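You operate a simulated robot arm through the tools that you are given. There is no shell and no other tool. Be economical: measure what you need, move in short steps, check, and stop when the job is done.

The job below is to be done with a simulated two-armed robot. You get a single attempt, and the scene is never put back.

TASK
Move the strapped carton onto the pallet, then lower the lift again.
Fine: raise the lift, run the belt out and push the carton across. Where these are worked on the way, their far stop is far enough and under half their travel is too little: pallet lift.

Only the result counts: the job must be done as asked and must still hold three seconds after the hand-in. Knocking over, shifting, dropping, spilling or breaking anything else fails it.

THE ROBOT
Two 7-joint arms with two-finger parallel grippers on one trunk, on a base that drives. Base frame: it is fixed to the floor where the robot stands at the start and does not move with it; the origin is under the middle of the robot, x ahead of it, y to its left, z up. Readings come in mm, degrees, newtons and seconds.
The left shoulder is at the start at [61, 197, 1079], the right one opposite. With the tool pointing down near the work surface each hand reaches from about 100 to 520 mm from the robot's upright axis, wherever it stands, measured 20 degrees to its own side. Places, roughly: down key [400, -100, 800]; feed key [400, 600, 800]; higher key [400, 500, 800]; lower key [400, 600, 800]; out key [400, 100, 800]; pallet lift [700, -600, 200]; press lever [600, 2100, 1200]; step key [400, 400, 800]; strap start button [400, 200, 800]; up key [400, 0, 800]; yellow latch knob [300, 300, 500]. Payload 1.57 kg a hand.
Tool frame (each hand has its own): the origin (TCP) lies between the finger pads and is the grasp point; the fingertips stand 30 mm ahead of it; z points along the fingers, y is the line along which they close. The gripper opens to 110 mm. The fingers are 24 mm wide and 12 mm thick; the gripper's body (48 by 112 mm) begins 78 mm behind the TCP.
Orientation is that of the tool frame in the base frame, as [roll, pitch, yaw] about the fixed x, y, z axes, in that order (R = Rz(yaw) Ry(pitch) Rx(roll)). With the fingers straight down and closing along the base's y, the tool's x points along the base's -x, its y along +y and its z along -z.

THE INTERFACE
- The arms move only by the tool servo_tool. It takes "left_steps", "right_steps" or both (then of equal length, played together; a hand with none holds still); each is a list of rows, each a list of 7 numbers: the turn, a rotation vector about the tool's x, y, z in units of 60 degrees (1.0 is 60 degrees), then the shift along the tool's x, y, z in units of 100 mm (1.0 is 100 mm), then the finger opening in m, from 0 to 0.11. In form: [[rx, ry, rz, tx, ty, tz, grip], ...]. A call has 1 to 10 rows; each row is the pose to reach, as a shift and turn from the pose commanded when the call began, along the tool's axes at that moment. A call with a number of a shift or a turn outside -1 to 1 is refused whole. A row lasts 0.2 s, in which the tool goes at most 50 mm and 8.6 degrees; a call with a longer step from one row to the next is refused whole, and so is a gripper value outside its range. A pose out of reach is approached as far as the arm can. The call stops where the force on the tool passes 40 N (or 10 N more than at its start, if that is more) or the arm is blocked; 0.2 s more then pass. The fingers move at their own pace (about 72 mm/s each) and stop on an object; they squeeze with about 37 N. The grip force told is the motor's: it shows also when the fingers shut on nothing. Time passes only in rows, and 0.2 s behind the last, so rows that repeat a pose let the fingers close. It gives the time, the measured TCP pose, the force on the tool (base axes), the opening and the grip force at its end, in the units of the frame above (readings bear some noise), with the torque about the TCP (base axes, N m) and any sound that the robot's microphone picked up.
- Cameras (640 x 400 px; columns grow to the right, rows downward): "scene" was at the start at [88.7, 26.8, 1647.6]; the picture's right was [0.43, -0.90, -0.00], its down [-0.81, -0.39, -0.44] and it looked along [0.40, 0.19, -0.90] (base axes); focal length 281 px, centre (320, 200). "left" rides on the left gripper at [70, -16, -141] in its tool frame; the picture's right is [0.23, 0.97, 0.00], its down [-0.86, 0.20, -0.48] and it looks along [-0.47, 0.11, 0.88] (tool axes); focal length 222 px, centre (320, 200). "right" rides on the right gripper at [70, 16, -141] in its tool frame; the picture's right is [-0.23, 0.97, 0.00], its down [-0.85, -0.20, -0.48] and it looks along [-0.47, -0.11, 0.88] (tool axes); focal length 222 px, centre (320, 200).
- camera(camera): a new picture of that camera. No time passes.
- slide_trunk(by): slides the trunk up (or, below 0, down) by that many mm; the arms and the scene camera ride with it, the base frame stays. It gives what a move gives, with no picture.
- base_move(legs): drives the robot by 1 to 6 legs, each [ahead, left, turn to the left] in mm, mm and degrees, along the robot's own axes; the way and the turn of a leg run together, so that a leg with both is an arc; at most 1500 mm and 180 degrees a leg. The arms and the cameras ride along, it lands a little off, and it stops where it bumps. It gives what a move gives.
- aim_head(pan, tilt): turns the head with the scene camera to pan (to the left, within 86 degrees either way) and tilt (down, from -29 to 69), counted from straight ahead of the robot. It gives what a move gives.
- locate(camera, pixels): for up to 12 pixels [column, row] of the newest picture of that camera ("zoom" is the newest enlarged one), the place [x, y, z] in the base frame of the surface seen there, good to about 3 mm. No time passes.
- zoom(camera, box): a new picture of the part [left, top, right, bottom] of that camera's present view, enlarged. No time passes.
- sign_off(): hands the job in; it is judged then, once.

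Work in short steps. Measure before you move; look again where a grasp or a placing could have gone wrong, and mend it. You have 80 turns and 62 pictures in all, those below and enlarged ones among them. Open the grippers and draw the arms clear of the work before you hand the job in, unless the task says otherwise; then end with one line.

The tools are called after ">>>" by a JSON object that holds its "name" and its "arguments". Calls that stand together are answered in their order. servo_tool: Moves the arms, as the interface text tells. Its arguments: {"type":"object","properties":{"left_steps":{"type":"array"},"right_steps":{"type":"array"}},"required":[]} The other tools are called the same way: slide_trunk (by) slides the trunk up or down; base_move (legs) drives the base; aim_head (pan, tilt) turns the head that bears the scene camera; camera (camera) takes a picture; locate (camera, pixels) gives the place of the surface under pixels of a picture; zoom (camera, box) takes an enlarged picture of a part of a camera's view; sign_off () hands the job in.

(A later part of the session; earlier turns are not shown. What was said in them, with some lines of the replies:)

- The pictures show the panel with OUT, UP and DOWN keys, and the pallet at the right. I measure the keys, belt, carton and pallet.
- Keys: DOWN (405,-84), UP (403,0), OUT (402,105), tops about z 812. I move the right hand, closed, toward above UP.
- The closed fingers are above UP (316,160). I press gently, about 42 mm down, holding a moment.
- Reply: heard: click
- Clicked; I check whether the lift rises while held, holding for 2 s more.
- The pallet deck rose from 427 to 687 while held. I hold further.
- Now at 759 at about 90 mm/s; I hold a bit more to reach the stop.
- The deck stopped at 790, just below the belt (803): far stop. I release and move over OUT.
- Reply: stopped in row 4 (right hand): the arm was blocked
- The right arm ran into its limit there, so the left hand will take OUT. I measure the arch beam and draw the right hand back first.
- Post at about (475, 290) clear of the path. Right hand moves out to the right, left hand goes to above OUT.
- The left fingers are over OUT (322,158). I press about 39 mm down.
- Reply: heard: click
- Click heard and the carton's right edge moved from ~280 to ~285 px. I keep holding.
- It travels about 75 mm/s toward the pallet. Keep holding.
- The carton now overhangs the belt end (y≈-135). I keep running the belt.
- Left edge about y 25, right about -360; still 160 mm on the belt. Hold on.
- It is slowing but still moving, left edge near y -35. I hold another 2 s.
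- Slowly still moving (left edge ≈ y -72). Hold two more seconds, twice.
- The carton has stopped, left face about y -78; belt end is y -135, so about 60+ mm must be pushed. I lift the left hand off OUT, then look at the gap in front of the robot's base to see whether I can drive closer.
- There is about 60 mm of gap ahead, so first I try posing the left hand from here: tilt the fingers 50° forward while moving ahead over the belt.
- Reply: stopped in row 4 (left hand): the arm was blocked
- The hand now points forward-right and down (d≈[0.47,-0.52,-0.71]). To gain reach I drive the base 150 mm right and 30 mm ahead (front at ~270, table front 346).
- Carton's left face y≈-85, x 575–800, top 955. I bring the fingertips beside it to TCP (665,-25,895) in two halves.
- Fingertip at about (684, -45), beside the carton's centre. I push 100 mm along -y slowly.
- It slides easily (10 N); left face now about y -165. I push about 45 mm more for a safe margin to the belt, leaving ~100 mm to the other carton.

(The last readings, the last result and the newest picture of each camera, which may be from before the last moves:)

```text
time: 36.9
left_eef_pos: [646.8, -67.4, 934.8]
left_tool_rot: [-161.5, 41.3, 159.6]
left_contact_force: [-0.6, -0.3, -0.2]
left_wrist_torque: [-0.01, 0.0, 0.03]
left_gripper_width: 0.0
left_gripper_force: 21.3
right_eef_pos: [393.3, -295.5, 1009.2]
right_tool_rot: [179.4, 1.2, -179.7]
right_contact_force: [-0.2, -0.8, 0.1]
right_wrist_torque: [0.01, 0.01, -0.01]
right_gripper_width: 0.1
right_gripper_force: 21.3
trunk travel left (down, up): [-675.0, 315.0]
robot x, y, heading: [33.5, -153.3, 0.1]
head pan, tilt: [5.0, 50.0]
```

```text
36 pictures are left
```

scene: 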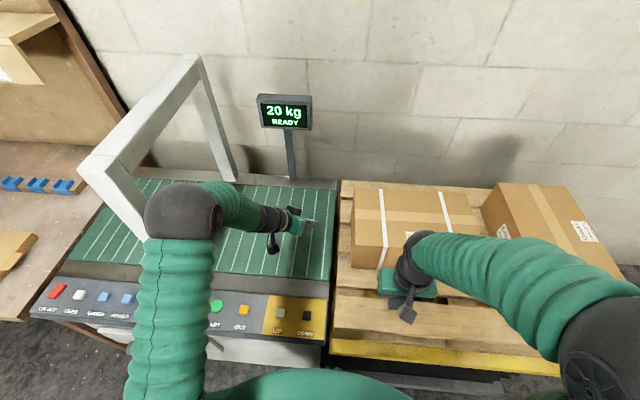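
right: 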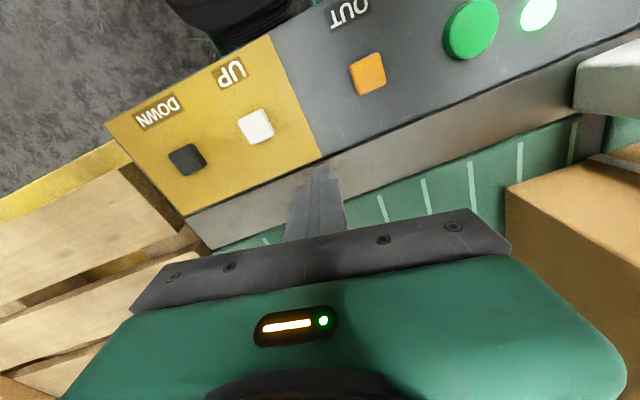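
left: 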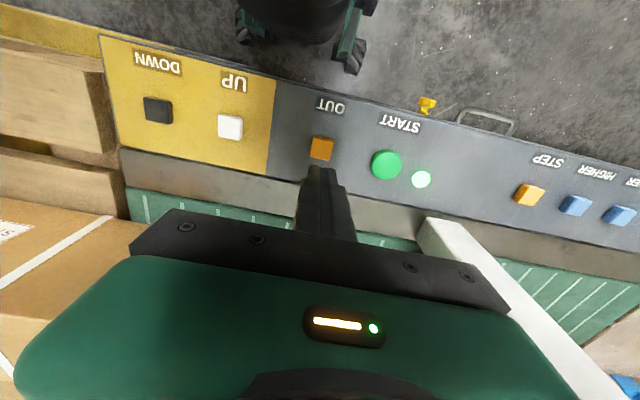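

Carton sits fully on the pallet. Next I bring the left hand back, as tilted, over the DOWN key (405,-84).

>>> {"name": "servo_tool", "arguments": {"left_steps": [[0, 0, 0, 0.29, -0.24, -0.19, 0], [0, 0, 0, 0.58, -0.48, -0.38, 0], [0, 0, 0, 0.87, -0.73, -0.565, 0], [0, 0, 0, 0.87, -0.73, -0.565, 0]]}}

>>> {"name": "servo_tool", "arguments": {"left_steps": [[0, 0, 0, 0.29, -0.24, -0.19, 0], [0, 0, 0, 0.58, -0.48, -0.38, 0], [0, 0, 0, 0.87, -0.73, -0.565, 0], [0, 0, 0, 0.87, -0.73, -0.565, 0]]}}

>>> {"name": "camera", "arguments": {"camera": "scene"}}

```text
time: 37.9
left_eef_pos: [521.1, -72.5, 934.7]
left_tool_rot: [-161.4, 41.2, 159.7]
left_contact_force: [0.6, -0.4, 0.0]
left_wrist_torque: [0.0, 0.0, 0.03]
left_gripper_width: 0.0
left_gripper_force: 21.2
right_eef_pos: [392.7, -295.5, 1008.5]
right_tool_rot: [179.2, 1.1, -179.7]
right_contact_force: [-1.2, -0.1, -0.5]
right_wrist_torque: [0.03, 0.0, -0.02]
right_gripper_width: 0.2
right_gripper_force: 20.8
trunk travel left (down, up): [-675.0, 315.0]
robot x, y, heading: [30.9, -147.0, 0.2]
head pan, tilt: [5.0, 50.0]
```

```text
time: 38.9
left_eef_pos: [435.1, -79.1, 917.7]
left_tool_rot: [-161.4, 41.3, 159.6]
left_contact_force: [0.1, 0.3, -0.4]
left_wrist_torque: [-0.01, 0.01, 0.01]
left_gripper_width: 0.0
left_gripper_force: 21.7
left hand out of reach, approached as far as the arm can: row 2, 3, 4
right_eef_pos: [392.0, -294.1, 1010.0]
right_tool_rot: [179.4, 1.0, -179.8]
right_contact_force: [0.0, -0.5, 0.6]
right_wrist_torque: [0.01, -0.03, 0.02]
right_gripper_width: 0.0
right_gripper_force: 21.4
trunk travel left (down, up): [-675.0, 315.0]
robot x, y, heading: [31.8, -150.7, 0.3]
head pan, tilt: [5.0, 50.0]
```

```text
35 pictures are left
```

scene: 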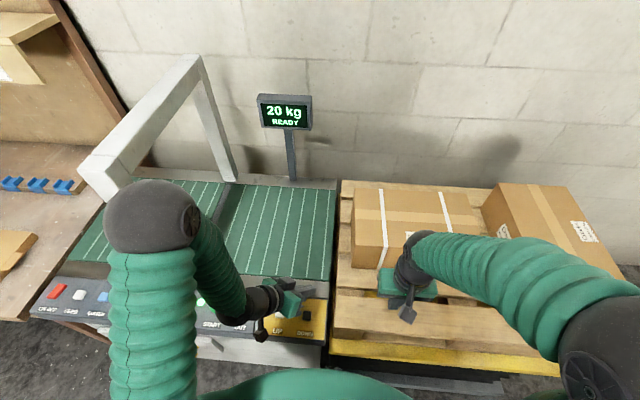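

That tilted pose is too close in to reach. I turn the hand back to pointing down (44.5°), there.

>>> {"name": "servo_tool", "arguments": {"left_steps": [[-0.042, 0.116, 0, 0, 0, 0, 0], [-0.085, 0.232, 0, 0, 0, 0, 0], [-0.127, 0.349, 0, 0, 0, 0, 0], [-0.169, 0.465, 0, 0, 0, 0, 0], [-0.212, 0.581, 0, 0, 0, 0, 0], [-0.254, 0.697, 0, 0, 0, 0, 0], [-0.254, 0.697, 0, 0, 0, 0, 0]]}}

>>> {"name": "camera", "arguments": {"camera": "left"}}

```text
time: 40.5
left_eef_pos: [435.7, -80.4, 919.3]
left_tool_rot: [180.0, 0.0, 152.6]
left_contact_force: [-0.2, -0.1, 0.8]
left_wrist_torque: [0.0, -0.01, -0.01]
left_gripper_width: 0.0
left_gripper_force: 21.1
right_eef_pos: [392.7, -294.6, 1008.3]
right_tool_rot: [179.3, 1.1, -179.7]
right_contact_force: [0.5, 0.0, -0.9]
right_wrist_torque: [-0.02, 0.0, 0.0]
right_gripper_width: 0.0
right_gripper_force: 20.8
trunk travel left (down, up): [-675.0, 315.0]
robot x, y, heading: [31.1, -150.3, 0.2]
head pan, tilt: [5.0, 50.0]
```

```text
34 pictures are left
```

left: 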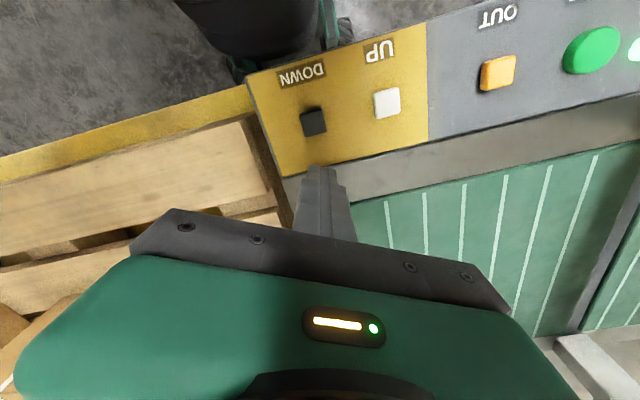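

Hand is down-pointing with DOWN at (313,121) just ahead of it. I shift to (404,-84) and lower to z 872.

>>> {"name": "servo_tool", "arguments": {"left_steps": [[0, 0, 0, 0.13, -0.09, 0, 0], [0, 0, 0, 0.26, -0.18, 0.1, 0], [0, 0, 0, 0.26, -0.18, 0.3, 0], [0, 0, 0, 0.26, -0.18, 0.47, 0]]}}

>>> {"name": "camera", "arguments": {"camera": "left"}}

```text
time: 41.5
left_eef_pos: [405.2, -82.9, 871.7]
left_tool_rot: [-180.0, 0.1, 152.6]
left_contact_force: [0.2, 0.3, -0.2]
left_wrist_torque: [0.01, -0.02, -0.02]
left_gripper_width: 0.0
left_gripper_force: 21.6
right_eef_pos: [393.4, -295.2, 1009.3]
right_tool_rot: [179.3, 1.1, -179.7]
right_contact_force: [-0.1, -0.1, 0.8]
right_wrist_torque: [0.01, 0.01, 0.01]
right_gripper_width: 0.0
right_gripper_force: 21.2
trunk travel left (down, up): [-675.0, 315.0]
robot x, y, heading: [33.0, -152.8, 0.4]
head pan, tilt: [5.0, 50.0]
```

```text
33 pictures are left
```

left: 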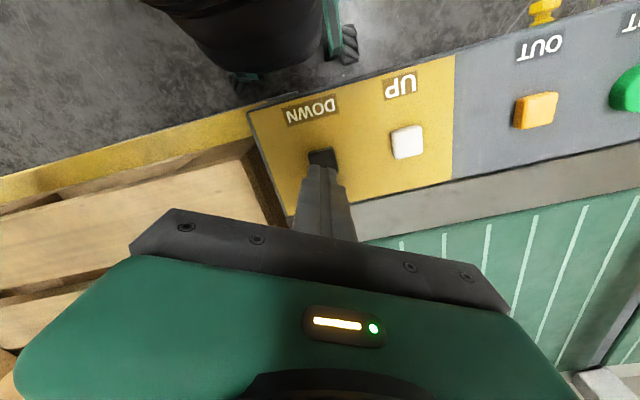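

Fingers over DOWN. Before lowering I check that the lift's front edge clears the robot's base.

>>> {"name": "locate", "arguments": {"camera": "left", "pixels": [[200, 132], [220, 122], [60, 165], [255, 70], [240, 78], [345, 55], [230, 90]]}}

```text
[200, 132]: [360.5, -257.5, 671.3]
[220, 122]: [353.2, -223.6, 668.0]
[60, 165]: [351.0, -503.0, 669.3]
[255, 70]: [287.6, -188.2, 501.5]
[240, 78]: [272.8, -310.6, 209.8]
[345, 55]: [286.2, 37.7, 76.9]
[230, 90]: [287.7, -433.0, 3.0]
```

Lift front is x≈350, robot front x≈290: clear. I press DOWN and hold.

>>> {"name": "servo_tool", "arguments": {"left_steps": [[0, 0, 0, 0, 0, 0.22, 0], [0, 0, 0, 0, 0, 0.3, 0], [0, 0, 0, 0, 0, 0.35, 0], [0, 0, 0, 0, 0, 0.38, 0], [0, 0, 0, 0, 0, 0.38, 0], [0, 0, 0, 0, 0, 0.38, 0], [0, 0, 0, 0, 0, 0.38, 0]]}}

>>> {"name": "camera", "arguments": {"camera": "scene"}}

```text
time: 43.1
left_eef_pos: [403.9, -83.2, 833.6]
left_tool_rot: [179.9, 0.2, 152.6]
left_contact_force: [2.7, 0.4, 15.4]
left_wrist_torque: [0.03, -0.04, -0.07]
left_gripper_width: 0.1
left_gripper_force: 20.9
right_eef_pos: [392.9, -295.4, 1009.0]
right_tool_rot: [179.3, 1.2, -179.6]
right_contact_force: [-0.3, -0.6, 0.4]
right_wrist_torque: [0.01, 0.01, -0.02]
right_gripper_width: 0.0
right_gripper_force: 21.6
trunk travel left (down, up): [-675.0, 315.0]
robot x, y, heading: [30.9, -151.9, 0.4]
head pan, tilt: [5.0, 50.0]
heard: click
```

```text
32 pictures are left
```

scene: 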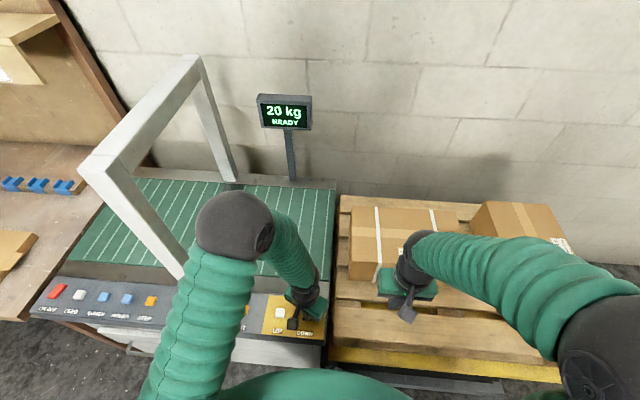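

The lift is going down smoothly with both cartons. I keep holding.

>>> {"name": "servo_tool", "arguments": {"left_steps": [[0, 0, 0, 0, 0, 0, 0], [0, 0, 0, 0, 0, 0, 0], [0, 0, 0, 0, 0, 0, 0], [0, 0, 0, 0, 0, 0, 0], [0, 0, 0, 0, 0, 0, 0], [0, 0, 0, 0, 0, 0, 0], [0, 0, 0, 0, 0, 0, 0], [0, 0, 0, 0, 0, 0, 0], [0, 0, 0, 0, 0, 0, 0], [0, 0, 0, 0, 0, 0, 0]]}}

>>> {"name": "servo_tool", "arguments": {"left_steps": [[0, 0, 0, 0, 0, 0, 0], [0, 0, 0, 0, 0, 0, 0], [0, 0, 0, 0, 0, 0, 0], [0, 0, 0, 0, 0, 0, 0], [0, 0, 0, 0, 0, 0, 0], [0, 0, 0, 0, 0, 0, 0], [0, 0, 0, 0, 0, 0, 0], [0, 0, 0, 0, 0, 0, 0], [0, 0, 0, 0, 0, 0, 0], [0, 0, 0, 0, 0, 0, 0]]}}

>>> {"name": "camera", "arguments": {"camera": "scene"}}

>>> {"name": "locate", "arguments": {"camera": "scene", "pixels": [[350, 300], [380, 330], [385, 225], [500, 220]]}}

```text
time: 45.3
left_eef_pos: [403.8, -82.9, 833.0]
left_tool_rot: [179.9, 0.0, 152.6]
left_contact_force: [4.6, 0.6, 16.6]
left_wrist_torque: [0.05, -0.08, -0.01]
left_gripper_width: 0.1
left_gripper_force: 21.3
right_eef_pos: [392.9, -294.9, 1009.7]
right_tool_rot: [179.3, 1.2, -179.7]
right_contact_force: [0.3, 0.6, -0.4]
right_wrist_torque: [-0.04, 0.01, 0.0]
right_gripper_width: 0.3
right_gripper_force: 21.5
trunk travel left (down, up): [-675.0, 315.0]
robot x, y, heading: [30.4, -148.5, 0.1]
head pan, tilt: [5.0, 50.0]
```

```text
time: 47.5
left_eef_pos: [403.7, -83.2, 833.7]
left_tool_rot: [180.0, 0.1, 152.6]
left_contact_force: [2.9, -0.5, 13.6]
left_wrist_torque: [-0.01, -0.06, 0.04]
left_gripper_width: 0.2
left_gripper_force: 21.1
right_eef_pos: [393.5, -294.7, 1008.6]
right_tool_rot: [179.3, 1.2, -179.8]
right_contact_force: [-0.6, -0.5, -0.1]
right_wrist_torque: [0.0, 0.0, 0.02]
right_gripper_width: 0.1
right_gripper_force: 21.8
trunk travel left (down, up): [-675.0, 315.0]
robot x, y, heading: [31.2, -150.5, 0.1]
head pan, tilt: [5.0, 50.0]
```

```text
31 pictures are left
```

scene: 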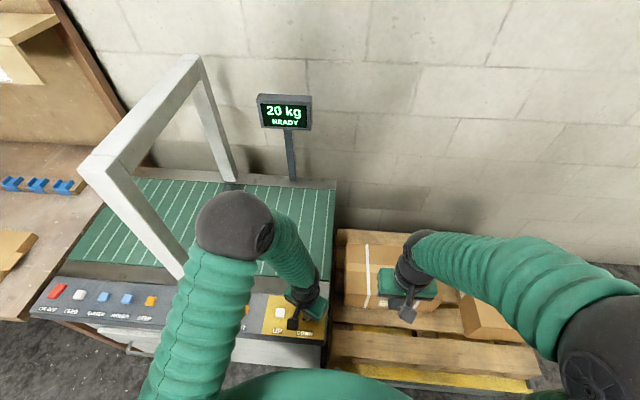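

```text
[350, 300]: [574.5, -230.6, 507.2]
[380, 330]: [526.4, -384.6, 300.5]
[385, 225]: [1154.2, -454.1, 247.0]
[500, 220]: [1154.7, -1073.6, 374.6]
```

I measure the deck height now and hold a little longer to confirm the bottom stop.

>>> {"name": "locate", "arguments": {"camera": "scene", "pixels": [[345, 345], [400, 350], [450, 360], [450, 315], [350, 242]]}}

>>> {"name": "servo_tool", "arguments": {"left_steps": [[0, 0, 0, 0, 0, 0, 0], [0, 0, 0, 0, 0, 0, 0], [0, 0, 0, 0, 0, 0, 0], [0, 0, 0, 0, 0, 0, 0], [0, 0, 0, 0, 0, 0, 0], [0, 0, 0, 0, 0, 0, 0]]}}

>>> {"name": "servo_tool", "arguments": {"left_steps": [[0, 0, 0, 0, 0, -0.4, 0], [0, 0, 0, 0, 0, -0.8, 0], [0, 0, 0, 0, 0, -1.0, 0.05], [0, 0, 0, 0, 0, -1.0, 0.05]], "right_steps": [[0, 0, 0, 0.3, 0, -0.3, 0.05], [0, 0, 0, 0.6, 0, -0.6, 0.05], [0, 0, 0, 0.9, 0, -0.9, 0.05], [0, 0, 0, 1.0, 0, -1.0, 0.05]]}}

>>> {"name": "aim_head", "arguments": {"pan": -25, "tilt": 55}}

>>> {"name": "camera", "arguments": {"camera": "scene"}}

```text
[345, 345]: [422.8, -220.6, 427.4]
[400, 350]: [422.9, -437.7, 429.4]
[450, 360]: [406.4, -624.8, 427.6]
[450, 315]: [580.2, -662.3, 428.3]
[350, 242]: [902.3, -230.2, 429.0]
```

```text
time: 48.9
left_eef_pos: [403.9, -83.5, 833.9]
left_tool_rot: [179.9, 0.1, 152.7]
left_contact_force: [3.9, -0.3, 15.6]
left_wrist_torque: [0.01, -0.05, 0.03]
left_gripper_width: 0.0
left_gripper_force: 21.9
right_eef_pos: [393.2, -295.2, 1009.8]
right_tool_rot: [179.3, 1.2, -179.7]
right_contact_force: [-0.3, 0.0, -0.6]
right_wrist_torque: [0.02, 0.0, 0.01]
right_gripper_width: 0.1
right_gripper_force: 21.5
trunk travel left (down, up): [-675.0, 315.0]
robot x, y, heading: [29.3, -151.8, 0.3]
head pan, tilt: [5.0, 50.0]
```

```text
time: 49.9
left_eef_pos: [404.8, -83.1, 934.3]
left_tool_rot: [180.0, 0.0, 152.7]
left_contact_force: [-0.3, -0.7, -0.3]
left_wrist_torque: [0.02, 0.0, 0.02]
left_gripper_width: 49.8
left_gripper_force: 0.0
right_eef_pos: [307.5, -295.1, 1089.7]
right_tool_rot: [179.3, 1.0, -179.7]
right_contact_force: [1.0, 0.2, 0.1]
right_wrist_torque: [0.01, 0.06, -0.01]
right_gripper_width: 49.9
right_gripper_force: 0.0
right hand out of reach, approached as far as the arm can: row 3, 4
trunk travel left (down, up): [-675.0, 315.0]
robot x, y, heading: [31.0, -148.8, -0.1]
head pan, tilt: [5.0, 50.0]
```

```text
time: 50.8
left_eef_pos: [403.4, -82.2, 935.7]
left_tool_rot: [-180.0, 0.1, 152.6]
left_contact_force: [0.2, 0.3, 0.3]
left_wrist_torque: [-0.02, 0.01, 0.02]
left_gripper_width: 49.8
left_gripper_force: 0.1
right_eef_pos: [306.6, -295.1, 1089.8]
right_tool_rot: [179.3, 1.1, -179.7]
right_contact_force: [-0.1, 0.1, 0.8]
right_wrist_torque: [0.0, -0.02, 0.01]
right_gripper_width: 50.1
right_gripper_force: 0.0
trunk travel left (down, up): [-675.0, 315.0]
robot x, y, heading: [35.3, -150.1, 0.2]
head pan, tilt: [-25.0, 55.0]
```

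```text
30 pictures are left
```

scene: 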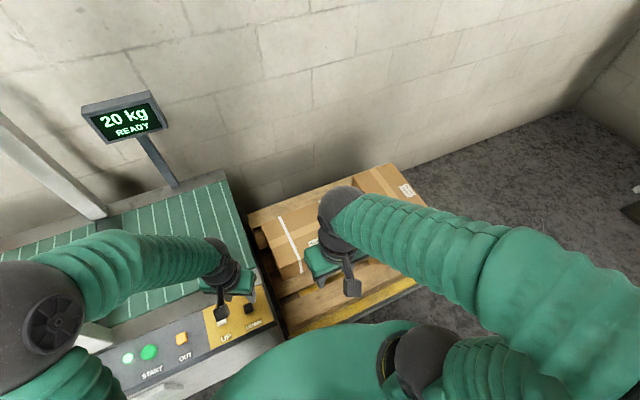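

The deck is back at z 428, the same height as at the start. Both cartons rest on the pallet, and both hands are open and clear, so I hand the job in.

>>> {"name": "sign_off", "arguments": {}}

```text
The job is handed in.
```

The strapped carton is on the pallet, the lift is back down at its starting height, and I have handed the job in.
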